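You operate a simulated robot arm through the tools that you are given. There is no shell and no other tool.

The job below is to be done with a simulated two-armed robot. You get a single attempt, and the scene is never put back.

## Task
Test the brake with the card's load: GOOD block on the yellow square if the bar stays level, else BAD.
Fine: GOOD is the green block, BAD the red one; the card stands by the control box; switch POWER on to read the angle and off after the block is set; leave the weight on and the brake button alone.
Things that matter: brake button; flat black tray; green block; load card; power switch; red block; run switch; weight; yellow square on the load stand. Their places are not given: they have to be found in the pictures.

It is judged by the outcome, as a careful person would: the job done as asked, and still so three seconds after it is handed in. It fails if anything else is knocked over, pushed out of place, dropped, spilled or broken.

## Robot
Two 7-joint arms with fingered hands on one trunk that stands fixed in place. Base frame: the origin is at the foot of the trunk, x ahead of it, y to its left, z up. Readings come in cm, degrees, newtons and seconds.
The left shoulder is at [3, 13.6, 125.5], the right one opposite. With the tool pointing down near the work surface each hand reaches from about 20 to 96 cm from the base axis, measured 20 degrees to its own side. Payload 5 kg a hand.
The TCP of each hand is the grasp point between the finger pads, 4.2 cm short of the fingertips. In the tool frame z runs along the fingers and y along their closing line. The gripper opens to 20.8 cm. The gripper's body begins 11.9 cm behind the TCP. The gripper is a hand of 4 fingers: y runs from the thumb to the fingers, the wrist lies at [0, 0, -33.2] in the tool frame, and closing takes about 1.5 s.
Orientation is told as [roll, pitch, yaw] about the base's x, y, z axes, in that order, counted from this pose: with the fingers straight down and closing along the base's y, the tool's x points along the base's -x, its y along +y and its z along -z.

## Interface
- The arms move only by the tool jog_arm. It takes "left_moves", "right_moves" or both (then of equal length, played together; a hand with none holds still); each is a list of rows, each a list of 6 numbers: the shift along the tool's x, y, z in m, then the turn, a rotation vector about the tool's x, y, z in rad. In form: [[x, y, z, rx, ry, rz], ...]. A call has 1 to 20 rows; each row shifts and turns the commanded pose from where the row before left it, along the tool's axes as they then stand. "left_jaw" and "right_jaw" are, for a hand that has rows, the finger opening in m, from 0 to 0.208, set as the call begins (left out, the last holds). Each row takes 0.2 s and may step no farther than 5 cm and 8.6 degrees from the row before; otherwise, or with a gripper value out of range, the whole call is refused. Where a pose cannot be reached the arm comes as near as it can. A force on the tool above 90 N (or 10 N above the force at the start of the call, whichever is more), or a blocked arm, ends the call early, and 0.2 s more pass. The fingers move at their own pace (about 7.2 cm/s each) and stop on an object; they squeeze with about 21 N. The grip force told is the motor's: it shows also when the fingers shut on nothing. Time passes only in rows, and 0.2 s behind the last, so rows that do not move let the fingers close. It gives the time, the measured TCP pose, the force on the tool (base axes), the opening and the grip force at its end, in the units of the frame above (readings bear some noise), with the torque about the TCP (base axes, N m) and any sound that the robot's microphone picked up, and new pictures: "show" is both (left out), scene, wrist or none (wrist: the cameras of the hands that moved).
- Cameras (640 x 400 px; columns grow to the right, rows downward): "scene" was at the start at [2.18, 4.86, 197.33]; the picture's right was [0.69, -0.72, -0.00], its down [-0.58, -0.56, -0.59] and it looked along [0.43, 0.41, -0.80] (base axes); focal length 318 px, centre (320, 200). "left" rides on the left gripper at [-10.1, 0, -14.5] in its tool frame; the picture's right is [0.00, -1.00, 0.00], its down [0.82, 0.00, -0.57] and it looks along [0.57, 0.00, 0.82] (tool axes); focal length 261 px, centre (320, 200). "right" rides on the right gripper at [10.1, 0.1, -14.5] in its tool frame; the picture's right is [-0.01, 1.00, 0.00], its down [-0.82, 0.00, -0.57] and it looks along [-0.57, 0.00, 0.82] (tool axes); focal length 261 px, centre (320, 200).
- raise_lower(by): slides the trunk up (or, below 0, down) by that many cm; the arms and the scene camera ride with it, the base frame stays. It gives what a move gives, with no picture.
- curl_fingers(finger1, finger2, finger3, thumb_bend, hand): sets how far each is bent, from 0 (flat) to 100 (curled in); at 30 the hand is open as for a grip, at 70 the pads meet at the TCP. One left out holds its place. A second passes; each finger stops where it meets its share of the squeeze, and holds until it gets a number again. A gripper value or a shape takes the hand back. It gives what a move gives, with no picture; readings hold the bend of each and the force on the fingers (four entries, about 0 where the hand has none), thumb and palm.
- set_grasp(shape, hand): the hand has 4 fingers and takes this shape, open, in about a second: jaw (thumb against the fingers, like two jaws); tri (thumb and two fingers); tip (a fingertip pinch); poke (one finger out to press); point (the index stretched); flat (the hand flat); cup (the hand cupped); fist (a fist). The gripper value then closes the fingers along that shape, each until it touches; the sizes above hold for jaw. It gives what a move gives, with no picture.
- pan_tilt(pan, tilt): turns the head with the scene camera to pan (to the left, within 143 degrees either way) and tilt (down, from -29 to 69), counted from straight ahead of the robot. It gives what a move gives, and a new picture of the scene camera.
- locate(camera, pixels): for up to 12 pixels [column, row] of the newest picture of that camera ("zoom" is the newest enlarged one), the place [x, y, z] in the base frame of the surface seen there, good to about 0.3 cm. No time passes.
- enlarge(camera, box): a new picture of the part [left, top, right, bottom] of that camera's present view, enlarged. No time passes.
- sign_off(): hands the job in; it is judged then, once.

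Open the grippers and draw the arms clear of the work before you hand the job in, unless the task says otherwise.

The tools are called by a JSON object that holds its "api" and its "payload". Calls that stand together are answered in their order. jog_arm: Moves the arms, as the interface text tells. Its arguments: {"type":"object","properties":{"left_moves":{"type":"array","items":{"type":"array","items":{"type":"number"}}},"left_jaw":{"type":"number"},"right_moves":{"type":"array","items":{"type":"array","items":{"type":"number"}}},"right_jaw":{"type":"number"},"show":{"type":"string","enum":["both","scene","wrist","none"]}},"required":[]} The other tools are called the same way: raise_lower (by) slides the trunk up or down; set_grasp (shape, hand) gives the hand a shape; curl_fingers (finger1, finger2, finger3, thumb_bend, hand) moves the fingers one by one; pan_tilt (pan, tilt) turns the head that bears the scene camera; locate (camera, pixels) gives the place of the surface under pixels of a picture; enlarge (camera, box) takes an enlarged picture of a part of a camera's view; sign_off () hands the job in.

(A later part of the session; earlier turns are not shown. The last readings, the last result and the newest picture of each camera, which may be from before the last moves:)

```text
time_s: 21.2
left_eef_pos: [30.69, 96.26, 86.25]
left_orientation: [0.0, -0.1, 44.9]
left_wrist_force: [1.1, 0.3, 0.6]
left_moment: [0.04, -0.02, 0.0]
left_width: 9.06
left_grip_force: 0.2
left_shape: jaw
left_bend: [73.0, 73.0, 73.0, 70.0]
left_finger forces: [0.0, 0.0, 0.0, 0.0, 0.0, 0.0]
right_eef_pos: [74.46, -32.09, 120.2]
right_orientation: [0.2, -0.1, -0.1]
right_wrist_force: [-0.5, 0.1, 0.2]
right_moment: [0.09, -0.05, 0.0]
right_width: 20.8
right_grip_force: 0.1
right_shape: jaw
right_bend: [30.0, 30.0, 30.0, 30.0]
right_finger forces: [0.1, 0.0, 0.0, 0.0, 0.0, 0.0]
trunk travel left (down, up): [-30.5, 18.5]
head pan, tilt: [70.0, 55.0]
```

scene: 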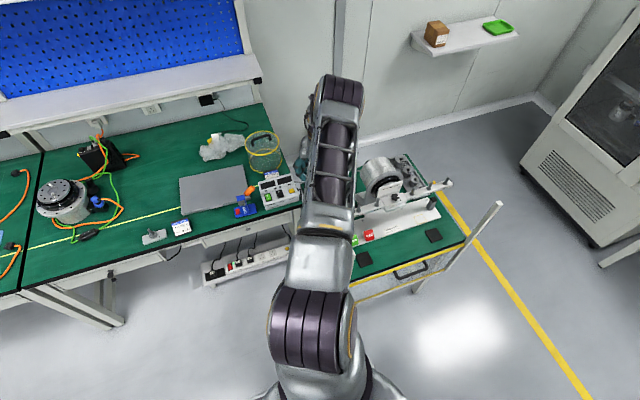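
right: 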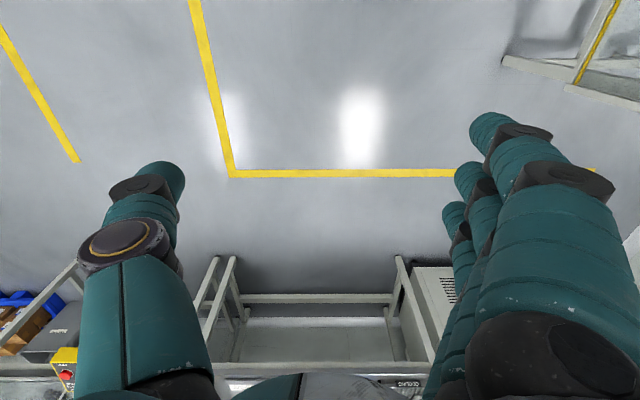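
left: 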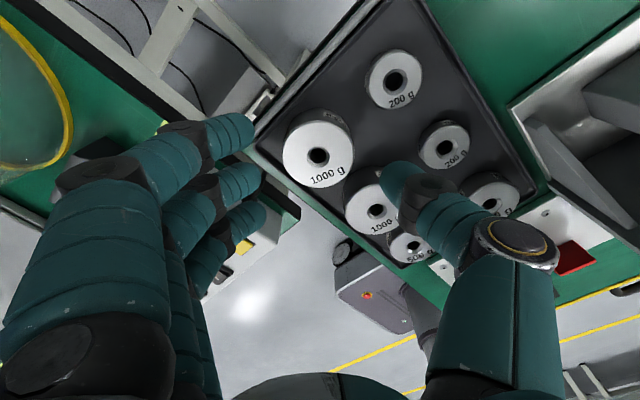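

It reached, and the weight is centred (hole at (318,156)). I descend to z≈81.7 in small steps.

{"api": "jog_arm", "payload": {"left_moves": [[0, 0, 0.02, 0, 0, 0], [0, 0, 0.015, 0, 0, 0], [0, 0, 0.01, 0, 0, 0], [0, 0, 0, 0, 0, 0]], "show": "wrist"}}

{"api": "enlarge", "payload": {"camera": "left", "box": [220, 80, 440, 260]}}

```text
time_s: 22.2
left_eef_pos: [30.52, 96.25, 81.87]
left_orientation: [0.1, 0.0, 45.1]
left_wrist_force: [1.3, 0.4, 0.3]
left_moment: [0.03, -0.03, 0.02]
left_width: 9.06
left_grip_force: 0.1
left_shape: jaw
left_bend: [73.0, 73.0, 73.0, 70.0]
left_finger forces: [0.0, 0.0, 0.0, 0.0, 0.0, 0.0]
right_eef_pos: [74.45, -32.16, 119.98]
right_orientation: [-0.1, 0.1, -0.1]
right_wrist_force: [0.4, -0.6, 0.0]
right_moment: [0.04, -0.02, -0.01]
right_width: 20.8
right_grip_force: 0.0
right_shape: jaw
right_bend: [30.0, 30.0, 30.0, 30.0]
right_finger forces: [0.0, 0.0, 0.1, 0.0, 0.0, 0.1]
trunk travel left (down, up): [-30.5, 18.5]
head pan, tilt: [70.0, 55.0]
```

left: 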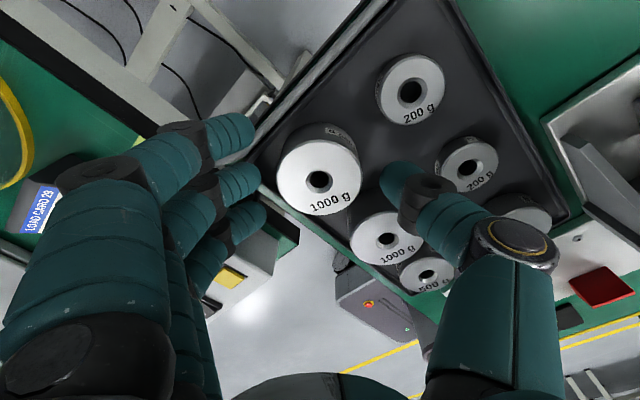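

```text
2.22 times, centred on (330, 170) of left
```

zoom: 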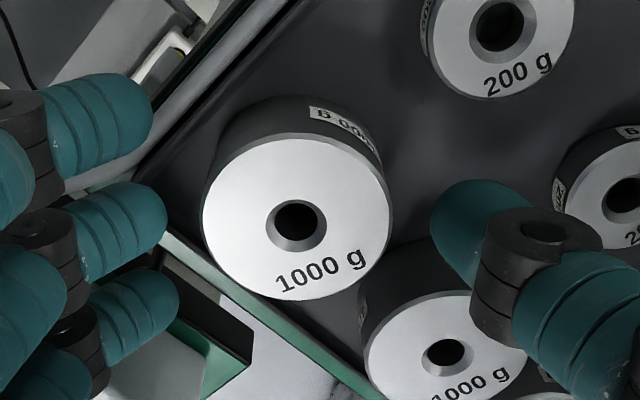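

Fingers and thumb straddle the weight evenly. I descend to z≈80.5 and close on it.

{"api": "jog_arm", "payload": {"left_moves": [[0, 0, 0.007, 0, 0, 0], [0, 0, 0.006, 0, 0, 0], [0, 0, 0, 0, 0, 0]], "show": "none"}}

{"api": "jog_arm", "payload": {"left_moves": [[0, 0, 0, 0, 0, 0], [0, 0, 0, 0, 0, 0], [0, 0, 0, 0, 0, 0], [0, 0, 0, 0, 0, 0], [0, 0, 0, 0, 0, 0], [0, 0, 0, 0, 0, 0]], "left_jaw": 0.065, "show": "wrist"}}

```text
time_s: 23.0
left_eef_pos: [30.52, 96.12, 80.45]
left_orientation: [0.0, 0.0, 44.9]
left_wrist_force: [-0.8, -1.2, 1.9]
left_moment: [0.13, 0.13, 0.06]
left_width: 9.07
left_grip_force: 0.0
left_shape: jaw
left_bend: [73.0, 73.0, 73.0, 70.0]
left_finger forces: [0.0, 3.2, 0.0, 0.0, 0.0, 0.0]
right_eef_pos: [74.58, -32.05, 120.09]
right_orientation: [-0.1, 0.0, 0.0]
right_wrist_force: [0.2, -0.3, -0.5]
right_moment: [0.0, 0.06, 0.04]
right_width: 20.77
right_grip_force: 0.1
right_shape: jaw
right_bend: [30.0, 30.0, 30.0, 30.0]
right_finger forces: [0.0, 0.0, 0.0, 0.1, 0.1, 0.0]
trunk travel left (down, up): [-30.5, 18.5]
head pan, tilt: [70.0, 55.0]
```

```text
time_s: 24.4
left_eef_pos: [30.48, 96.12, 80.43]
left_orientation: [-0.1, 0.0, 45.0]
left_wrist_force: [-2.1, 0.0, -1.1]
left_moment: [-0.03, 0.07, 0.07]
left_width: 6.63
left_grip_force: 0.0
left_shape: jaw
left_bend: [73.0, 73.0, 73.0, 70.0]
left_finger forces: [0.0, 0.5, 2.4, 0.1, 0.0, 0.1]
right_eef_pos: [74.51, -32.08, 120.12]
right_orientation: [0.1, 0.0, 0.0]
right_wrist_force: [1.1, 0.4, 0.0]
right_moment: [-0.01, 0.0, 0.01]
right_width: 20.78
right_grip_force: 0.0
right_shape: jaw
right_bend: [30.0, 30.0, 30.0, 30.0]
right_finger forces: [0.1, 0.0, 0.0, 0.1, 0.0, 0.1]
trunk travel left (down, up): [-30.5, 18.5]
head pan, tilt: [70.0, 55.0]
```

left: 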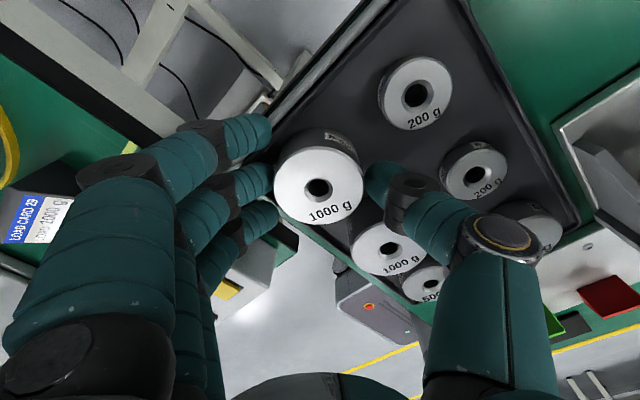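

A fingertip lightly brushes the rim (about 2 N); the weight sits between the pads. I close to grip.

{"api": "jog_arm", "payload": {"left_moves": [[0, 0, 0, 0, 0, 0], [0, 0, 0, 0, 0, 0], [0, 0, 0, 0, 0, 0], [0, 0, 0, 0, 0, 0], [0, 0, 0, 0, 0, 0], [0, 0, 0, 0, 0, 0]], "left_jaw": 0.03, "show": "wrist"}}

```text
time_s: 25.8
left_eef_pos: [30.39, 96.14, 80.51]
left_orientation: [0.0, 0.0, 45.0]
left_wrist_force: [-11.2, 5.7, 0.8]
left_moment: [0.52, 0.83, -0.09]
left_width: 5.35
left_grip_force: 21.1
left_shape: jaw
left_bend: [74.0, 73.0, 73.0, 70.0]
left_finger forces: [3.3, 14.0, 9.8, 0.0, 14.4, 0.0]
right_eef_pos: [74.4, -32.06, 120.13]
right_orientation: [0.0, -0.1, 0.0]
right_wrist_force: [-0.1, 0.0, -0.1]
right_moment: [0.03, -0.03, -0.02]
right_width: 20.77
right_grip_force: 0.1
right_shape: jaw
right_bend: [30.0, 30.0, 30.0, 30.0]
right_finger forces: [0.0, 0.0, 0.0, 0.0, 0.0, 0.0]
trunk travel left (down, up): [-30.5, 18.5]
head pan, tilt: [70.0, 55.0]
```

left: 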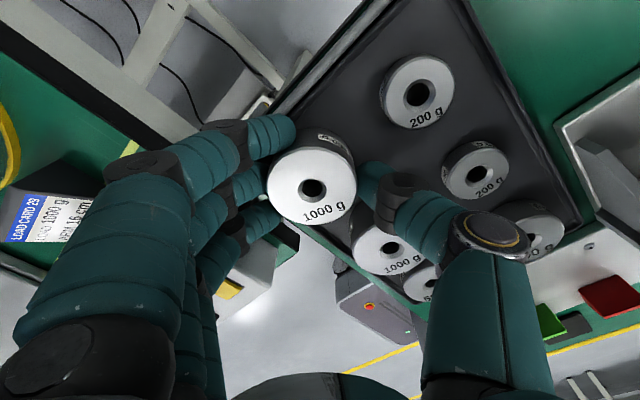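

Grip force is 21 N, but a net side force of about 12 N suggests a finger may be touching the tray rim. I look closer.

{"api": "enlarge", "payload": {"camera": "left", "box": [200, 90, 420, 270]}}

{"api": "locate", "payload": {"camera": "left", "pixels": [[270, 185], [354, 180], [316, 150], [318, 224], [278, 133], [285, 110], [350, 140], [417, 95], [290, 225], [312, 170]]}}

```text
2.22 times, centred on (310, 180) of left
```

zoom: 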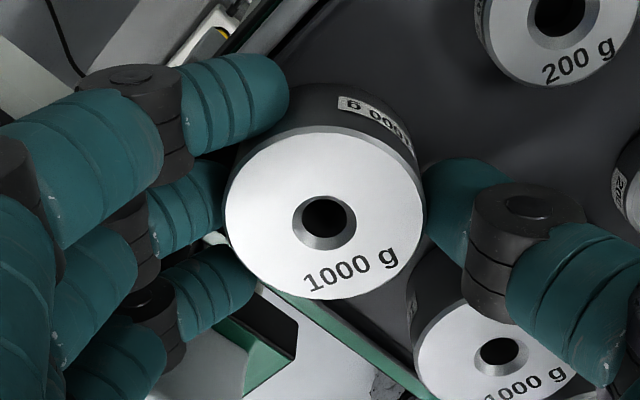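

```text
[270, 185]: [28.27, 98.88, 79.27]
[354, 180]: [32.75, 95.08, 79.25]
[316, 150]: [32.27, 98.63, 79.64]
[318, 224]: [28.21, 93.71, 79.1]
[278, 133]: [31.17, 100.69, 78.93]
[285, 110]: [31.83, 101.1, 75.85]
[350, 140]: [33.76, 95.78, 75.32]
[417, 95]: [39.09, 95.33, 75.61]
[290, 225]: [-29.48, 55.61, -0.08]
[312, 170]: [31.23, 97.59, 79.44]
```

Fingers 2 and 3 seem to bear on the tray rim. I open, rise 0.9 cm, recentre slightly, and regrip higher.

{"api": "jog_arm", "payload": {"left_moves": [[0, 0, 0, 0, 0, 0], [0, 0, 0, 0, 0, 0], [0, 0, 0, 0, 0, 0], [0, 0, 0, 0, 0, 0], [-0.003, 0.003, -0.009, 0, 0, 0], [0, 0, 0, 0, 0, 0]], "left_jaw": 0.085, "show": "wrist"}}

{"api": "enlarge", "payload": {"camera": "left", "box": [200, 90, 420, 270]}}

```text
time_s: 27.2
left_eef_pos: [30.5, 96.53, 81.45]
left_orientation: [-0.1, 0.0, 45.1]
left_wrist_force: [-0.2, -0.1, -1.0]
left_moment: [0.03, 0.02, -0.02]
left_width: 8.45
left_grip_force: 0.2
left_shape: jaw
left_bend: [73.0, 73.0, 73.0, 70.0]
left_finger forces: [0.0, 0.0, 0.0, 0.0, 0.0, 0.0]
right_eef_pos: [74.5, -31.98, 120.19]
right_orientation: [-0.1, 0.0, 0.1]
right_wrist_force: [0.9, 0.1, -0.4]
right_moment: [0.01, 0.02, -0.01]
right_width: 20.8
right_grip_force: 0.1
right_shape: jaw
right_bend: [30.0, 30.0, 30.0, 30.0]
right_finger forces: [0.0, 0.0, 0.0, 0.1, 0.1, 0.0]
trunk travel left (down, up): [-30.5, 18.5]
head pan, tilt: [70.0, 55.0]
```

left: 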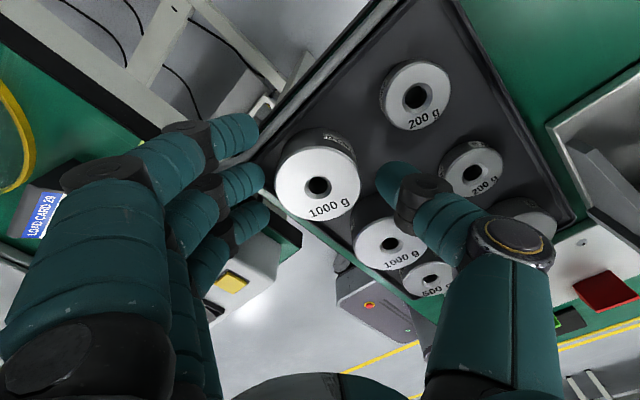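

```text
2.22 times, centred on (310, 180) of left
```

zoom: 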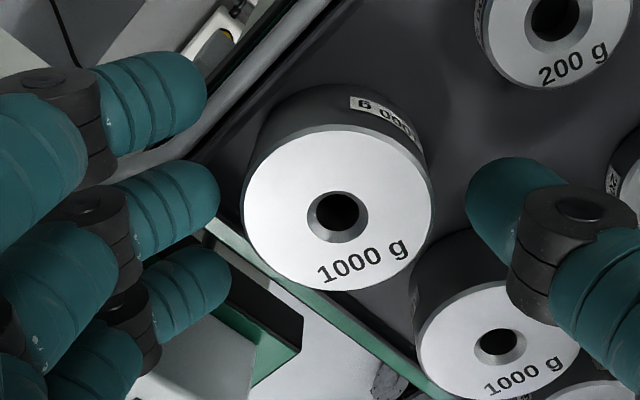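

The weight is centred with a clear gap. I close on it again at this height.

{"api": "jog_arm", "payload": {"left_moves": [[0, 0, 0, 0, 0, 0], [0, 0, 0, 0, 0, 0], [0, 0, 0, 0, 0, 0], [0, 0, 0, 0, 0, 0], [0, 0, 0, 0, 0, 0], [0, 0, 0, 0, 0, 0], [0, 0, 0, 0, 0, 0]], "left_jaw": 0.03, "show": "wrist"}}

{"api": "enlarge", "payload": {"camera": "left", "box": [200, 90, 420, 270]}}

```text
time_s: 28.8
left_eef_pos: [30.51, 96.63, 81.44]
left_orientation: [0.0, -0.1, 45.0]
left_wrist_force: [0.8, 2.4, 0.3]
left_moment: [0.04, 0.02, -0.04]
left_width: 4.63
left_grip_force: 20.5
left_shape: jaw
left_bend: [71.0, 73.0, 73.0, 70.0]
left_finger forces: [5.4, 7.0, 5.4, 0.0, 18.4, 0.0]
right_eef_pos: [74.63, -32.08, 120.19]
right_orientation: [0.0, 0.0, 0.0]
right_wrist_force: [-0.4, 0.0, 0.3]
right_moment: [-0.02, 0.04, 0.01]
right_width: 20.81
right_grip_force: 0.0
right_shape: jaw
right_bend: [30.0, 30.0, 30.0, 30.0]
right_finger forces: [0.1, 0.1, 0.0, 0.0, 0.0, 0.0]
trunk travel left (down, up): [-30.5, 18.5]
head pan, tilt: [70.0, 55.0]
```

left: 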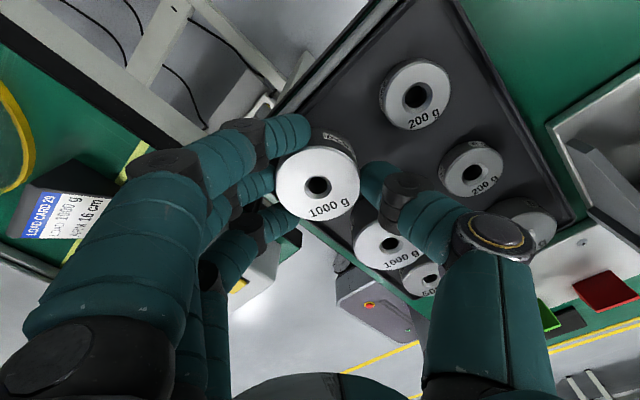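

```text
2.22 times, centred on (310, 180) of left
```

zoom: 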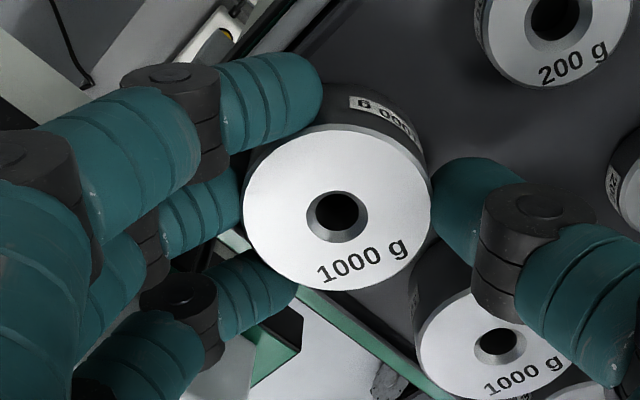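

The grip is now balanced (fingers 18 N, thumb 18 N) and the weight is caged. I lift slowly and check the load.

{"api": "jog_arm", "payload": {"left_moves": [[0, 0, -0.005, 0, 0, 0], [0, 0, -0.005, 0, 0, 0], [0, 0, -0.01, 0, 0, 0], [0, 0, -0.01, 0, 0, 0], [0, 0, 0, 0, 0, 0]], "show": "wrist"}}

```text
time_s: 30.0
left_eef_pos: [30.58, 96.45, 84.36]
left_orientation: [0.0, 0.2, 45.1]
left_wrist_force: [0.4, -0.2, -9.7]
left_moment: [0.01, 0.01, 0.01]
left_width: 4.61
left_grip_force: 20.7
left_shape: jaw
left_bend: [71.0, 73.0, 72.0, 70.0]
left_finger forces: [5.4, 6.8, 6.1, 0.0, 17.5, 0.0]
right_eef_pos: [74.56, -32.0, 120.14]
right_orientation: [-0.2, -0.1, 0.1]
right_wrist_force: [-0.5, 0.0, -0.7]
right_moment: [-0.03, 0.0, -0.01]
right_width: 20.78
right_grip_force: 0.1
right_shape: jaw
right_bend: [30.0, 30.0, 30.0, 30.0]
right_finger forces: [0.0, 0.0, 0.0, 0.1, 0.1, 0.0]
trunk travel left (down, up): [-30.5, 18.5]
head pan, tilt: [70.0, 55.0]
```

left: 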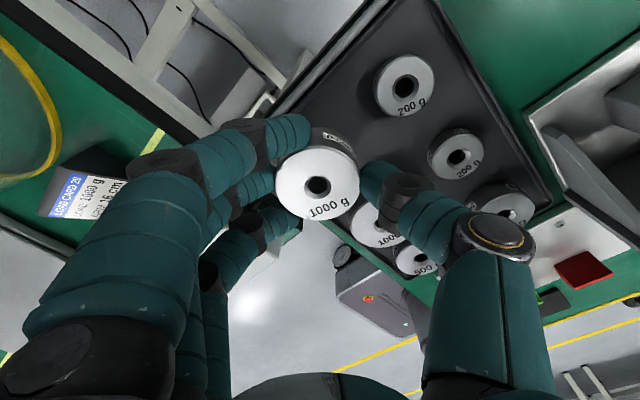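

The weight is up (−9.7 N, full kilogram). I raise to z≈112 and turn the hand back to yaw 0.

{"api": "jog_arm", "payload": {"left_moves": [[0, 0, -0.03, 0, 0, 0], [0, 0, -0.035, 0, 0, 0], [0, 0, -0.035, 0, 0, 0], [0, 0, -0.035, 0, 0, 0], [0, 0, -0.035, 0, 0, 0], [0, 0, -0.035, 0, 0, 0], [0, 0, -0.035, 0, 0, 0], [0, 0, -0.035, 0, 0, 0], [0, 0, 0, 0, 0, 0.131], [0, 0, 0, 0, 0, 0.131], [0, 0, 0, 0, 0, 0.131], [0, 0, 0, 0, 0, 0.131], [0, 0, 0, 0, 0, 0.131], [0, 0, 0, 0, 0, 0.13], [0, 0, 0, 0, 0, 0]], "show": "both"}}

```text
time_s: 33.2
left_eef_pos: [30.66, 96.81, 111.84]
left_orientation: [0.0, 0.0, -0.1]
left_wrist_force: [0.3, -0.4, -9.8]
left_moment: [-0.04, -0.02, 0.02]
left_width: 4.59
left_grip_force: 21.2
left_shape: jaw
left_bend: [71.0, 73.0, 72.0, 70.0]
left_finger forces: [6.2, 7.0, 6.9, 0.0, 17.4, 0.1]
right_eef_pos: [74.54, -31.91, 120.05]
right_orientation: [0.0, 0.0, -0.1]
right_wrist_force: [-0.7, 0.4, 0.0]
right_moment: [0.0, -0.02, -0.03]
right_width: 20.79
right_grip_force: 0.0
right_shape: jaw
right_bend: [30.0, 30.0, 30.0, 30.0]
right_finger forces: [0.0, 0.0, 0.0, 0.1, 0.1, 0.1]
trunk travel left (down, up): [-30.5, 18.5]
head pan, tilt: [70.0, 55.0]
```

scene: 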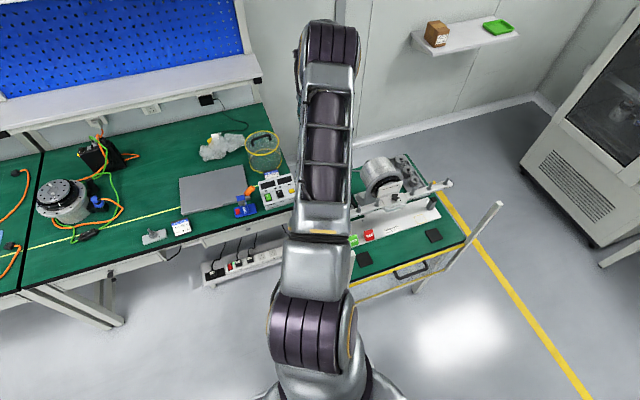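
left: 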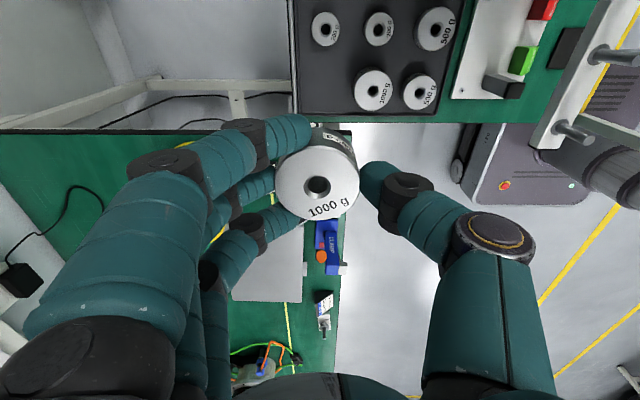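

Now I move over the left 16 cm peg (about (37.3, 66.4)), staying at z≈112.

{"api": "jog_arm", "payload": {"left_moves": [[-0.005, -0.02, 0, 0, 0, 0], [-0.008, -0.04, 0, 0, 0, 0], [-0.008, -0.04, 0, 0, 0, 0], [-0.008, -0.04, 0, 0, 0, 0], [-0.008, -0.04, 0, 0, 0, 0], [-0.008, -0.04, 0, 0, 0, 0], [-0.008, -0.04, 0, 0, 0, 0], [-0.008, -0.03, 0, 0, 0, 0], [-0.005, -0.012, 0, 0, 0, 0], [0, 0, 0, 0, 0, 0]], "show": "both"}}

```text
time_s: 35.4
left_eef_pos: [37.38, 66.37, 111.89]
left_orientation: [0.0, 0.0, 0.1]
left_wrist_force: [-0.3, -0.1, -10.4]
left_moment: [-0.03, -0.06, 0.02]
left_width: 4.58
left_grip_force: 20.7
left_shape: jaw
left_bend: [71.0, 73.0, 72.0, 70.0]
left_finger forces: [6.4, 7.3, 7.4, 0.0, 17.9, 0.1]
right_eef_pos: [74.6, -31.99, 120.13]
right_orientation: [0.1, 0.0, 0.0]
right_wrist_force: [0.3, -0.4, 0.7]
right_moment: [-0.02, 0.02, 0.01]
right_width: 20.8
right_grip_force: 0.1
right_shape: jaw
right_bend: [30.0, 30.0, 30.0, 30.0]
right_finger forces: [0.1, 0.0, 0.1, 0.0, 0.0, 0.0]
trunk travel left (down, up): [-30.5, 18.5]
head pan, tilt: [70.0, 55.0]
```

scene: 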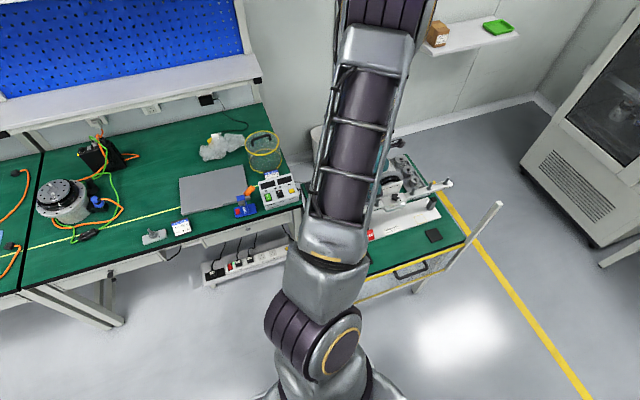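
left: 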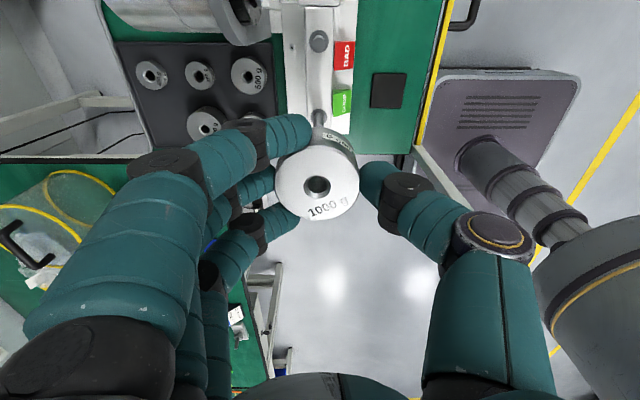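

Both the 8 cm peg (319,40) and 16 cm peg (320,118) are visible past the weight. I enlarge and measure the hole against the pegs.

{"api": "enlarge", "payload": {"camera": "left", "box": [265, 20, 375, 230]}}

{"api": "enlarge", "payload": {"camera": "left", "box": [270, 20, 370, 130]}}

```text
1.90 times, centred on (320, 125) of left
```

zoom: 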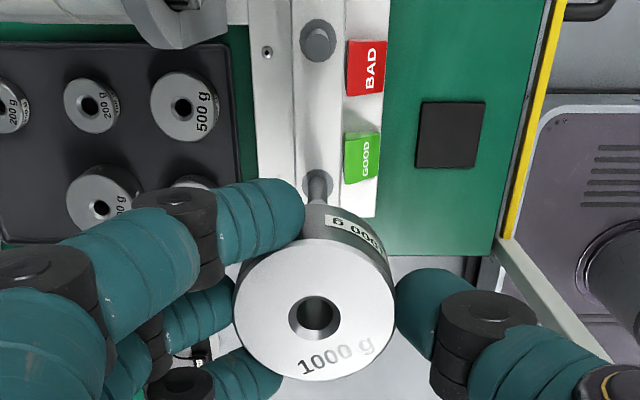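

```text
3.64 times, centred on (320, 75) of left
```

zoom: 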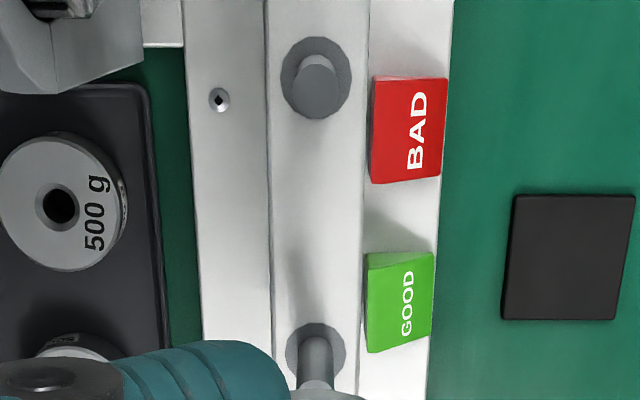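

{"api": "locate", "payload": {"camera": "zoom", "pixels": [[297, 85], [336, 85], [316, 62], [316, 112], [316, 90], [300, 335], [328, 335], [315, 342], [272, 200], [358, 200]]}}

{"api": "locate", "payload": {"camera": "left", "pixels": [[278, 190], [357, 180], [316, 152], [319, 220], [300, 215], [340, 213], [290, 160], [346, 160], [304, 185], [330, 185], [317, 174], [318, 198]]}}

```text
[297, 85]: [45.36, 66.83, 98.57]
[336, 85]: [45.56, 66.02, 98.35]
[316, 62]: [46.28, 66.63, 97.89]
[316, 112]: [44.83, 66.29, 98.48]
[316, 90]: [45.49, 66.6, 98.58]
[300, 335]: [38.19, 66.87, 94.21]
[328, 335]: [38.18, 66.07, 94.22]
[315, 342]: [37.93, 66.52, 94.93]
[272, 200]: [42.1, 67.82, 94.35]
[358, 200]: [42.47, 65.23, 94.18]
```

```text
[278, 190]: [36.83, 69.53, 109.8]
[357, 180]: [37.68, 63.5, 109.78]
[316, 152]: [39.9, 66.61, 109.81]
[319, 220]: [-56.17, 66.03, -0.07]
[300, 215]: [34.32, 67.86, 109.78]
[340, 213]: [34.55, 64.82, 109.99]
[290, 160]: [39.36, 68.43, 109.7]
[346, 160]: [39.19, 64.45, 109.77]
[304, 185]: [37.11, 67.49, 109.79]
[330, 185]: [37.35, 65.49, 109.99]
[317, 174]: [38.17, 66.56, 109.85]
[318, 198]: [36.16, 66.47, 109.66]
```

Peg 16 works out at (37.4, 66.45) and the weight's hole at about (37.15, 66.5). I shift +0.25 cm in x and lower until the weight's underside is about 1 cm above the peg top.

{"api": "jog_arm", "payload": {"left_moves": [[-0.0025, 0, 0.02, 0, 0, 0], [0, 0, 0.02, 0, 0, 0], [0, 0, 0.018, 0, 0, 0], [0, 0, 0, 0, 0, 0]], "show": "wrist"}}

{"api": "enlarge", "payload": {"camera": "left", "box": [265, 20, 375, 230]}}

```text
time_s: 36.4
left_eef_pos: [37.47, 66.51, 106.05]
left_orientation: [0.1, 0.1, 0.1]
left_wrist_force: [-0.3, -0.5, -9.3]
left_moment: [0.0, -0.05, 0.02]
left_width: 4.58
left_grip_force: 20.6
left_shape: jaw
left_bend: [71.0, 73.0, 72.0, 70.0]
left_finger forces: [6.4, 7.3, 7.7, 0.0, 17.8, 0.1]
right_eef_pos: [74.51, -32.02, 120.05]
right_orientation: [0.0, 0.0, 0.1]
right_wrist_force: [0.6, 0.1, 0.4]
right_moment: [0.06, 0.01, -0.01]
right_width: 20.79
right_grip_force: 0.1
right_shape: jaw
right_bend: [30.0, 30.0, 30.0, 30.0]
right_finger forces: [0.1, 0.0, 0.1, 0.0, 0.0, 0.1]
trunk travel left (down, up): [-30.5, 18.5]
head pan, tilt: [70.0, 55.0]
```

left: 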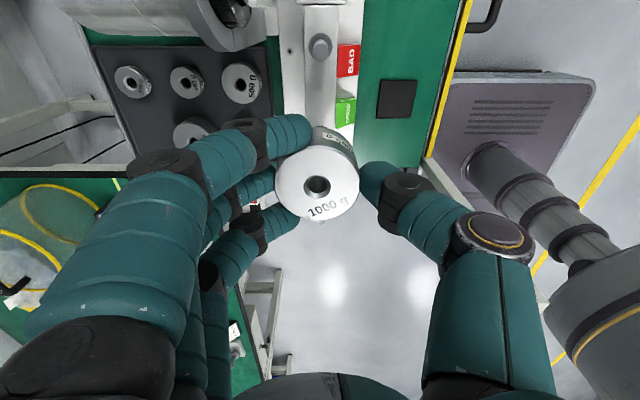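

```text
1.90 times, centred on (320, 125) of left
```

zoom: 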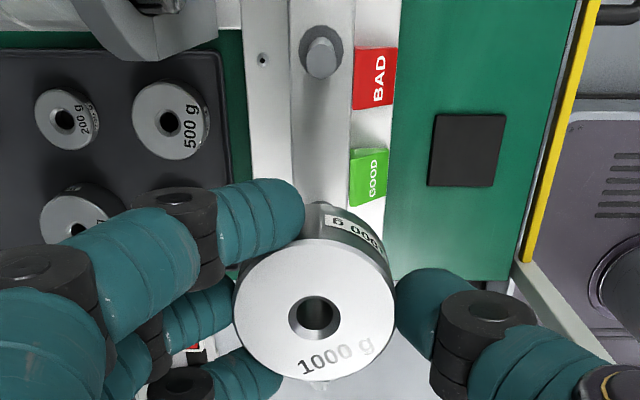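

I enlarge the hole to see if the peg shows through, and re-measure hole and peg.

{"api": "enlarge", "payload": {"camera": "left", "box": [295, 165, 340, 210]}}

{"api": "locate", "payload": {"camera": "left", "pixels": [[304, 186], [330, 185], [317, 174], [318, 198], [277, 188], [357, 182], [312, 45], [328, 45], [320, 37], [320, 53], [320, 47], [306, 100]]}}

```text
8.89 times, centred on (318, 188) of left
```

zoom: 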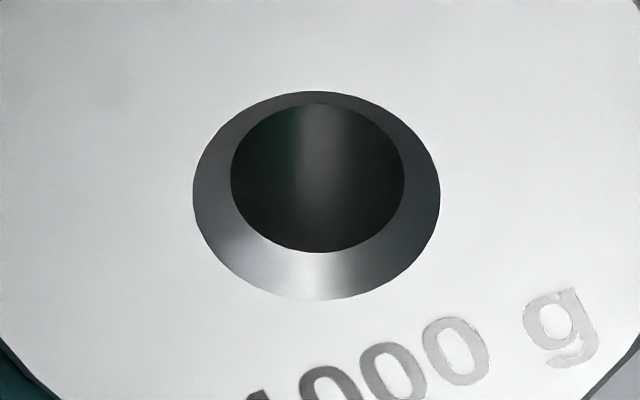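

```text
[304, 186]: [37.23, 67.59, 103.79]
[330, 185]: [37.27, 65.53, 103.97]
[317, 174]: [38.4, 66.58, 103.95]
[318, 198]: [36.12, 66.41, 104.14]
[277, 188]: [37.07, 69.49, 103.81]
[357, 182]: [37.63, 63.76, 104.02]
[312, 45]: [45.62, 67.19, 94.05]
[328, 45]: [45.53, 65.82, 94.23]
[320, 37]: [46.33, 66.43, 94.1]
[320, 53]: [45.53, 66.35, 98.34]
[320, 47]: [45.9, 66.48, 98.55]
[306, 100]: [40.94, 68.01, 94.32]
```

{"api": "enlarge", "payload": {"camera": "left", "box": [295, 20, 345, 75]}}

```text
7.27 times, centred on (320, 48) of left
```

zoom: 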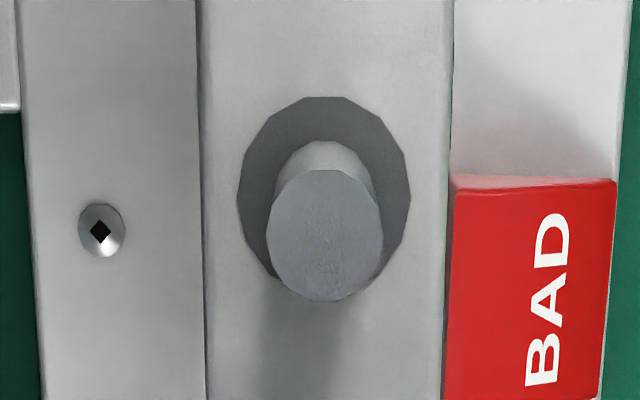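

{"api": "locate", "payload": {"camera": "zoom", "pixels": [[325, 180], [325, 290], [275, 236], [376, 236], [325, 236], [325, 110], [245, 200], [400, 200], [350, 210], [300, 265]]}}

```text
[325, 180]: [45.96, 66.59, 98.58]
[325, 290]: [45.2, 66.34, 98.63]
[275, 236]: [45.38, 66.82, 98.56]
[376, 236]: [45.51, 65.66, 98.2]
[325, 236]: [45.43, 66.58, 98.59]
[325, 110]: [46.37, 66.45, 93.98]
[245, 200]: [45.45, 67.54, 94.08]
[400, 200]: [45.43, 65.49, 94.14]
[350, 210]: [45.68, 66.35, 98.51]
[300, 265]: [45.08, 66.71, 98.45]
```

Peg 16 is at (37.47, 66.45); the hole is at (37.26, 66.53). I correct by 0.2 cm in x and lower to just above contact.

{"api": "jog_arm", "payload": {"left_moves": [[-0.002, -0.0005, 0, 0, 0, 0], [0, 0, 0.007, 0, 0, 0], [0, 0, 0, 0, 0, 0]], "show": "wrist"}}

{"api": "enlarge", "payload": {"camera": "left", "box": [295, 165, 340, 210]}}

```text
time_s: 37.2
left_eef_pos: [37.52, 66.45, 105.29]
left_orientation: [0.0, 0.0, 0.0]
left_wrist_force: [-0.3, -0.3, -9.4]
left_moment: [0.0, -0.04, -0.01]
left_width: 4.54
left_grip_force: 21.6
left_shape: jaw
left_bend: [71.0, 73.0, 72.0, 70.0]
left_finger forces: [6.5, 7.4, 7.8, 0.0, 17.7, 0.0]
right_eef_pos: [74.64, -32.04, 120.07]
right_orientation: [0.1, 0.1, 0.0]
right_wrist_force: [-0.1, -0.3, 0.3]
right_moment: [0.01, -0.02, -0.01]
right_width: 20.79
right_grip_force: 0.1
right_shape: jaw
right_bend: [30.0, 30.0, 30.0, 30.0]
right_finger forces: [0.0, 0.0, 0.0, 0.0, 0.0, 0.0]
trunk travel left (down, up): [-30.5, 18.5]
head pan, tilt: [70.0, 55.0]
```

left: 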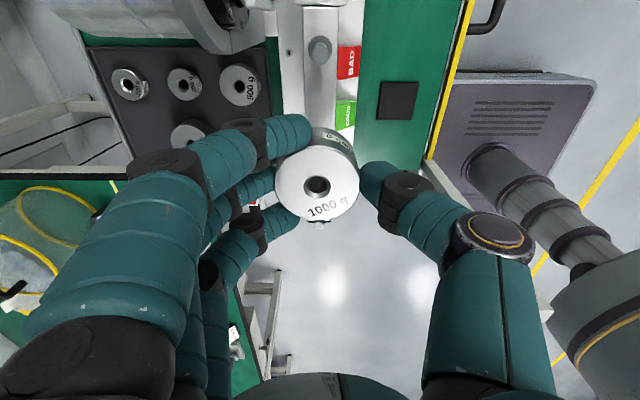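

```text
8.89 times, centred on (318, 188) of left
```

zoom: 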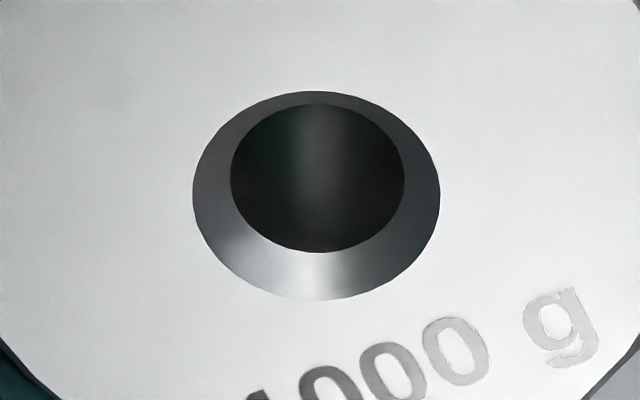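

Now I lower 3 mm at a time, watching the vertical force.

{"api": "jog_arm", "payload": {"left_moves": [[0, 0, 0.002, 0, 0, 0], [0, 0, 0.002, 0, 0, 0], [0, 0, 0, 0, 0, 0]], "show": "none"}}

{"api": "jog_arm", "payload": {"left_moves": [[0, 0, 0.002, 0, 0, 0], [0, 0, 0.001, 0, 0, 0], [0, 0, 0, 0, 0, 0]], "show": "wrist"}}

```text
time_s: 38.0
left_eef_pos: [37.68, 66.49, 104.85]
left_orientation: [0.0, 0.1, 0.0]
left_wrist_force: [-0.5, 0.1, -9.4]
left_moment: [-0.01, -0.05, -0.01]
left_width: 4.57
left_grip_force: 21.0
left_shape: jaw
left_bend: [71.0, 73.0, 72.0, 70.0]
left_finger forces: [6.5, 7.4, 7.7, 0.0, 17.7, 0.0]
right_eef_pos: [74.53, -32.0, 120.1]
right_orientation: [0.0, 0.0, 0.0]
right_wrist_force: [-0.2, 0.5, 0.1]
right_moment: [0.01, 0.05, -0.01]
right_width: 20.78
right_grip_force: 0.0
right_shape: jaw
right_bend: [30.0, 30.0, 30.0, 30.0]
right_finger forces: [0.0, 0.1, 0.0, 0.0, 0.1, 0.0]
trunk travel left (down, up): [-30.5, 18.5]
head pan, tilt: [70.0, 55.0]
```

```text
time_s: 38.8
left_eef_pos: [37.52, 66.4, 104.6]
left_orientation: [0.0, 0.0, 0.0]
left_wrist_force: [-0.8, -0.2, -9.7]
left_moment: [-0.01, -0.03, 0.03]
left_width: 4.58
left_grip_force: 20.5
left_shape: jaw
left_bend: [71.0, 73.0, 72.0, 70.0]
left_finger forces: [6.6, 7.4, 7.6, 0.0, 17.7, 0.0]
right_eef_pos: [74.56, -32.1, 120.09]
right_orientation: [0.0, -0.1, 0.0]
right_wrist_force: [0.0, -0.3, -0.3]
right_moment: [0.02, 0.0, -0.04]
right_width: 20.79
right_grip_force: 0.1
right_shape: jaw
right_bend: [30.0, 30.0, 30.0, 30.0]
right_finger forces: [0.0, 0.1, 0.1, 0.0, 0.0, 0.0]
trunk travel left (down, up): [-30.5, 18.5]
head pan, tilt: [70.0, 55.0]
```

left: 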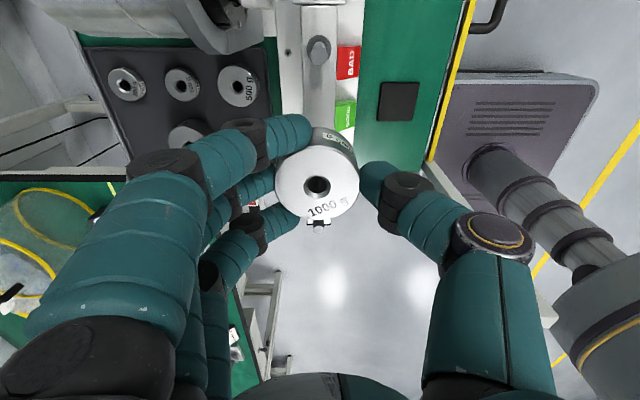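

No contact yet (−9.7 N). I continue down in small steps.

{"api": "jog_arm", "payload": {"left_moves": [[0, 0, 0.002, 0, 0, 0], [0, 0, 0.001, 0, 0, 0], [0, 0, 0, 0, 0, 0]], "show": "none"}}

{"api": "jog_arm", "payload": {"left_moves": [[0, 0, 0.002, 0, 0, 0], [0, 0, 0.001, 0, 0, 0], [0, 0, 0, 0, 0, 0]], "show": "wrist"}}

{"api": "enlarge", "payload": {"camera": "left", "box": [295, 165, 340, 210]}}

```text
time_s: 39.6
left_eef_pos: [37.57, 66.46, 104.4]
left_orientation: [0.1, 0.0, 0.0]
left_wrist_force: [-0.5, -0.5, -9.7]
left_moment: [-0.03, -0.04, 0.02]
left_width: 4.56
left_grip_force: 20.7
left_shape: jaw
left_bend: [71.0, 73.0, 72.0, 70.0]
left_finger forces: [6.4, 7.4, 7.6, 0.1, 17.6, 0.1]
right_eef_pos: [74.6, -32.08, 120.05]
right_orientation: [0.0, 0.0, 0.0]
right_wrist_force: [0.1, -0.6, 0.0]
right_moment: [0.04, 0.03, -0.01]
right_width: 20.82
right_grip_force: 0.0
right_shape: jaw
right_bend: [30.0, 30.0, 30.0, 30.0]
right_finger forces: [0.0, 0.0, 0.1, 0.0, 0.0, 0.0]
trunk travel left (down, up): [-30.5, 18.5]
head pan, tilt: [70.0, 55.0]
```

```text
time_s: 40.4
left_eef_pos: [37.56, 66.43, 104.0]
left_orientation: [0.0, 0.1, 0.0]
left_wrist_force: [0.4, -0.5, -10.6]
left_moment: [-0.06, -0.03, 0.03]
left_width: 4.59
left_grip_force: 21.0
left_shape: jaw
left_bend: [71.0, 73.0, 72.0, 70.0]
left_finger forces: [6.6, 7.3, 7.6, 0.0, 17.8, 0.0]
right_eef_pos: [74.6, -31.99, 120.2]
right_orientation: [-0.1, -0.1, 0.0]
right_wrist_force: [-0.3, -0.5, -0.5]
right_moment: [0.02, -0.04, -0.01]
right_width: 20.79
right_grip_force: 0.1
right_shape: jaw
right_bend: [30.0, 30.0, 30.0, 30.0]
right_finger forces: [0.0, 0.0, 0.1, 0.1, 0.0, 0.0]
trunk travel left (down, up): [-30.5, 18.5]
head pan, tilt: [70.0, 55.0]
```

left: 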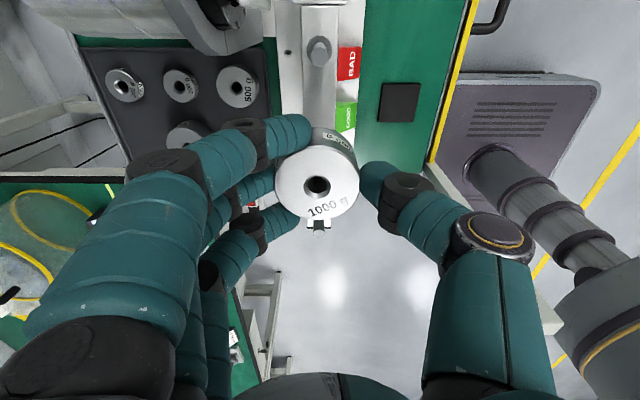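

```text
8.89 times, centred on (318, 188) of left
```

zoom: 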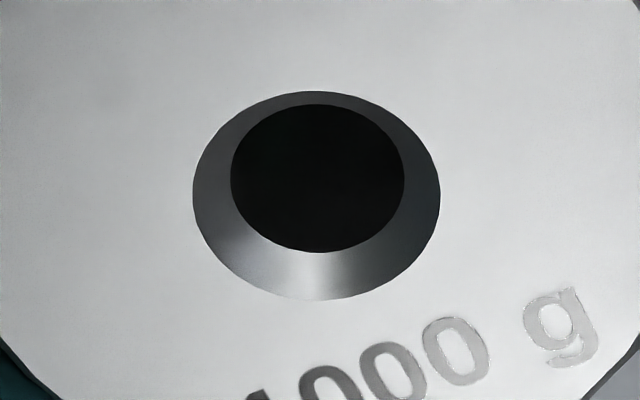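

The weight's underside is now below the peg tip with no contact force, so the peg is entering the hole. I keep lowering.

{"api": "jog_arm", "payload": {"left_moves": [[0, 0, 0.003, 0, 0, 0], [0, 0, 0.003, 0, 0, 0], [0, 0, 0, 0, 0, 0]], "show": "none"}}

{"api": "jog_arm", "payload": {"left_moves": [[0, 0, 0.003, 0, 0, 0], [0, 0, 0.003, 0, 0, 0], [0, 0, 0, 0, 0, 0]], "show": "wrist"}}

{"api": "enlarge", "payload": {"camera": "left", "box": [295, 165, 340, 210]}}

```text
time_s: 41.2
left_eef_pos: [37.57, 66.48, 103.44]
left_orientation: [0.1, 0.1, 0.1]
left_wrist_force: [0.6, -0.7, -10.4]
left_moment: [-0.08, -0.09, -0.05]
left_width: 4.57
left_grip_force: 21.2
left_shape: jaw
left_bend: [71.0, 73.0, 72.0, 70.0]
left_finger forces: [6.8, 7.2, 7.5, 0.0, 18.0, 0.1]
right_eef_pos: [74.53, -31.99, 120.18]
right_orientation: [0.0, 0.0, -0.1]
right_wrist_force: [-0.2, -0.1, -0.2]
right_moment: [-0.01, -0.03, 0.01]
right_width: 20.81
right_grip_force: 0.0
right_shape: jaw
right_bend: [30.0, 30.0, 30.0, 30.0]
right_finger forces: [0.0, 0.0, 0.0, 0.1, 0.0, 0.1]
trunk travel left (down, up): [-30.5, 18.5]
head pan, tilt: [70.0, 55.0]
```

```text
time_s: 42.0
left_eef_pos: [37.71, 66.39, 102.8]
left_orientation: [0.0, 0.0, 0.0]
left_wrist_force: [1.2, -1.2, -8.8]
left_moment: [-0.06, -0.05, 0.02]
left_width: 4.57
left_grip_force: 20.9
left_shape: jaw
left_bend: [71.0, 73.0, 72.0, 70.0]
left_finger forces: [6.9, 7.3, 7.8, 0.1, 18.0, 0.0]
right_eef_pos: [74.5, -32.0, 120.05]
right_orientation: [0.0, -0.1, 0.0]
right_wrist_force: [-0.3, 0.0, 0.1]
right_moment: [0.02, -0.01, 0.02]
right_width: 20.79
right_grip_force: 0.0
right_shape: jaw
right_bend: [30.0, 30.0, 30.0, 30.0]
right_finger forces: [0.0, 0.0, 0.1, 0.1, 0.0, 0.1]
trunk travel left (down, up): [-30.5, 18.5]
head pan, tilt: [70.0, 55.0]
```

left: 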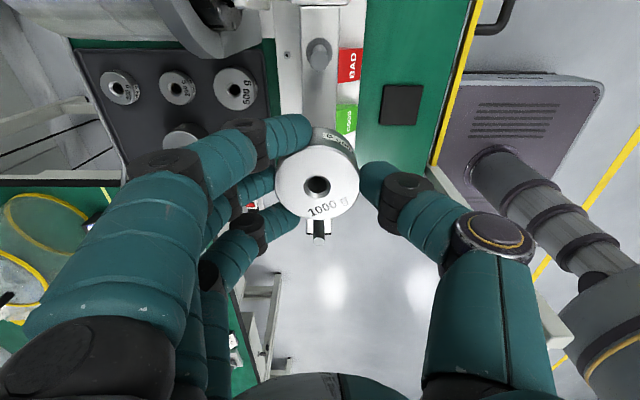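

```text
8.89 times, centred on (318, 188) of left
```

zoom: 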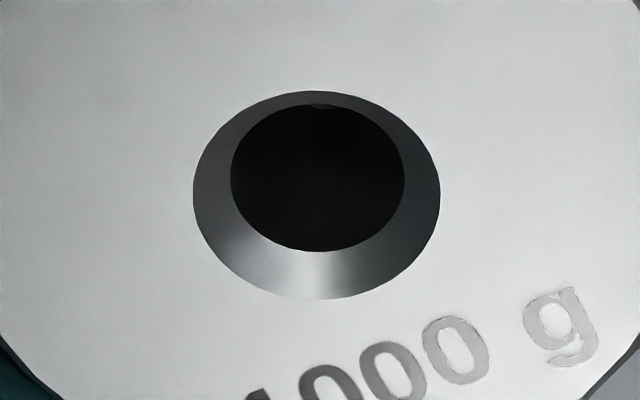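

Slight side force (+1.2, −1.2 N) suggests peg contact; I follow it 0.5 mm and keep lowering.

{"api": "jog_arm", "payload": {"left_moves": [[-0.0007, -0.0007, 0.003, 0, 0, 0], [0, 0, 0.004, 0, 0, 0], [0, 0, 0, 0, 0, 0]], "show": "none"}}

{"api": "jog_arm", "payload": {"left_moves": [[0, 0, 0.003, 0, 0, 0], [0, 0, 0.003, 0, 0, 0], [0, 0, 0, 0, 0, 0]], "show": "wrist"}}

{"api": "enlarge", "payload": {"camera": "left", "box": [295, 165, 340, 210]}}

```text
time_s: 42.8
left_eef_pos: [37.57, 66.26, 102.14]
left_orientation: [0.1, 0.0, 0.0]
left_wrist_force: [-0.2, 0.1, -8.6]
left_moment: [-0.02, -0.02, 0.02]
left_width: 4.56
left_grip_force: 20.7
left_shape: jaw
left_bend: [71.0, 73.0, 72.0, 70.0]
left_finger forces: [6.9, 7.4, 8.1, 0.1, 17.5, 0.0]
right_eef_pos: [74.53, -31.94, 120.15]
right_orientation: [0.0, 0.0, 0.1]
right_wrist_force: [0.3, 0.9, -0.2]
right_moment: [0.0, 0.0, -0.01]
right_width: 20.77
right_grip_force: 0.1
right_shape: jaw
right_bend: [30.0, 30.0, 30.0, 30.0]
right_finger forces: [0.0, 0.0, 0.0, 0.0, 0.0, 0.0]
trunk travel left (down, up): [-30.5, 18.5]
head pan, tilt: [70.0, 55.0]
```

```text
time_s: 43.6
left_eef_pos: [37.65, 66.36, 101.65]
left_orientation: [0.0, 0.1, 0.1]
left_wrist_force: [-0.8, -0.4, -9.6]
left_moment: [0.01, -0.04, 0.0]
left_width: 4.58
left_grip_force: 21.0
left_shape: jaw
left_bend: [71.0, 73.0, 72.0, 70.0]
left_finger forces: [6.8, 7.5, 8.2, 0.0, 17.5, 0.0]
right_eef_pos: [74.56, -32.09, 120.14]
right_orientation: [0.0, 0.1, 0.0]
right_wrist_force: [-0.6, 0.0, -0.7]
right_moment: [0.01, -0.02, -0.05]
right_width: 20.79
right_grip_force: 0.0
right_shape: jaw
right_bend: [30.0, 30.0, 30.0, 30.0]
right_finger forces: [0.1, 0.1, 0.0, 0.0, 0.1, 0.0]
trunk travel left (down, up): [-30.5, 18.5]
head pan, tilt: [70.0, 55.0]
```

left: 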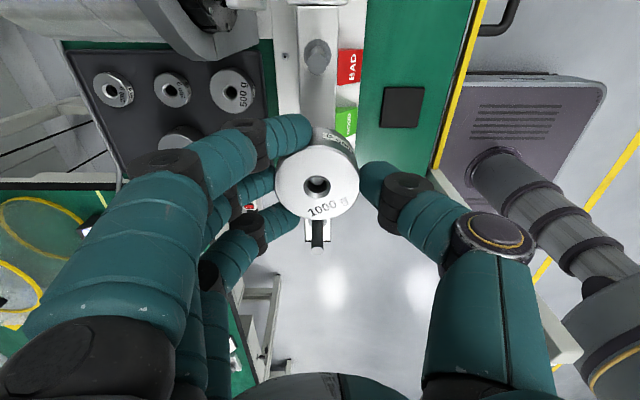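

```text
8.89 times, centred on (318, 188) of left
```

zoom: 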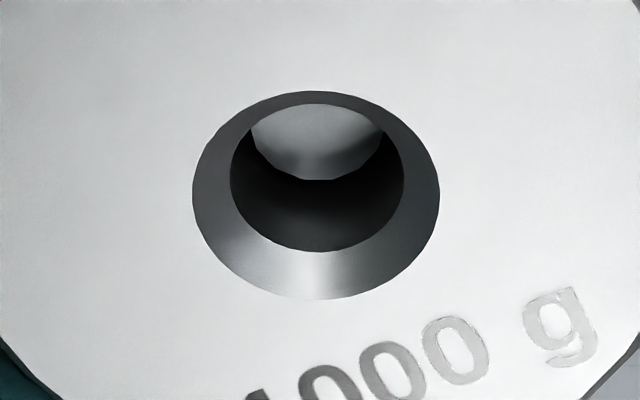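

The peg top is now visible inside the hole. I continue down, then 1–2 mm steps near the bar.

{"api": "jog_arm", "payload": {"left_moves": [[0, 0, 0.003, 0, 0, 0], [0, 0, 0.003, 0, 0, 0], [0, 0, 0, 0, 0, 0]], "show": "none"}}

{"api": "jog_arm", "payload": {"left_moves": [[0, 0, 0.002, 0, 0, 0], [0, 0, 0, 0, 0, 0]], "show": "none"}}

{"api": "jog_arm", "payload": {"left_moves": [[0, 0, 0.001, 0, 0, 0], [0, 0, 0, 0, 0, 0]], "show": "wrist"}}

```text
time_s: 44.4
left_eef_pos: [37.74, 66.37, 101.09]
left_orientation: [0.0, 0.0, 0.0]
left_wrist_force: [-0.8, 0.5, -9.0]
left_moment: [-0.05, -0.02, 0.01]
left_width: 4.59
left_grip_force: 21.3
left_shape: jaw
left_bend: [71.0, 73.0, 72.0, 70.0]
left_finger forces: [6.9, 7.4, 8.2, 0.1, 17.6, 0.1]
right_eef_pos: [74.54, -31.97, 120.13]
right_orientation: [0.0, 0.0, 0.0]
right_wrist_force: [0.4, -0.1, 0.5]
right_moment: [0.02, -0.02, 0.0]
right_width: 20.81
right_grip_force: 0.1
right_shape: jaw
right_bend: [30.0, 30.0, 30.0, 30.0]
right_finger forces: [0.0, 0.0, 0.0, 0.1, 0.1, 0.0]
trunk travel left (down, up): [-30.5, 18.5]
head pan, tilt: [70.0, 55.0]
```

```text
time_s: 45.0
left_eef_pos: [37.66, 66.33, 100.84]
left_orientation: [0.0, -0.1, 0.1]
left_wrist_force: [0.4, -0.3, -10.4]
left_moment: [0.02, 0.02, -0.01]
left_width: 4.57
left_grip_force: 20.5
left_shape: jaw
left_bend: [71.0, 73.0, 72.0, 70.0]
left_finger forces: [6.8, 7.5, 8.2, 0.1, 17.5, 0.1]
right_eef_pos: [74.53, -32.01, 120.16]
right_orientation: [-0.1, 0.0, 0.0]
right_wrist_force: [0.5, -0.1, 0.7]
right_moment: [-0.02, 0.02, -0.01]
right_width: 20.8
right_grip_force: 0.1
right_shape: jaw
right_bend: [30.0, 30.0, 30.0, 30.0]
right_finger forces: [0.0, 0.0, 0.0, 0.0, 0.0, 0.0]
trunk travel left (down, up): [-30.5, 18.5]
head pan, tilt: [70.0, 55.0]
```

```text
time_s: 45.6
left_eef_pos: [37.69, 66.26, 100.84]
left_orientation: [0.1, 0.1, 0.0]
left_wrist_force: [-0.5, 0.0, -9.9]
left_moment: [0.01, -0.05, -0.01]
left_width: 4.57
left_grip_force: 21.0
left_shape: jaw
left_bend: [71.0, 73.0, 72.0, 70.0]
left_finger forces: [6.8, 7.5, 8.2, 0.0, 17.5, 0.0]
right_eef_pos: [74.59, -32.05, 120.11]
right_orientation: [-0.1, 0.1, 0.0]
right_wrist_force: [0.4, 1.3, -0.7]
right_moment: [0.0, -0.02, 0.0]
right_width: 20.77
right_grip_force: 0.0
right_shape: jaw
right_bend: [30.0, 30.0, 30.0, 30.0]
right_finger forces: [0.0, 0.0, 0.0, 0.0, 0.0, 0.0]
trunk travel left (down, up): [-30.5, 18.5]
head pan, tilt: [70.0, 55.0]
```

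left: 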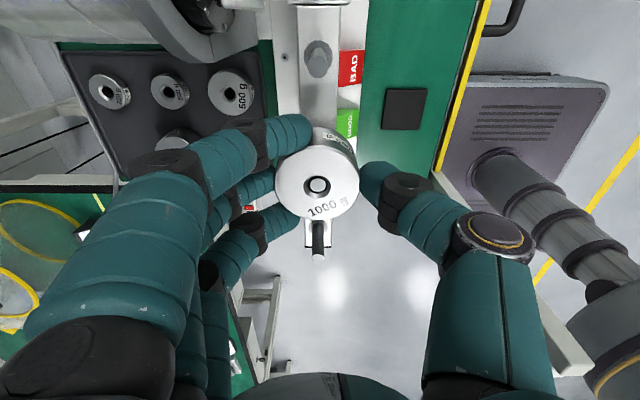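

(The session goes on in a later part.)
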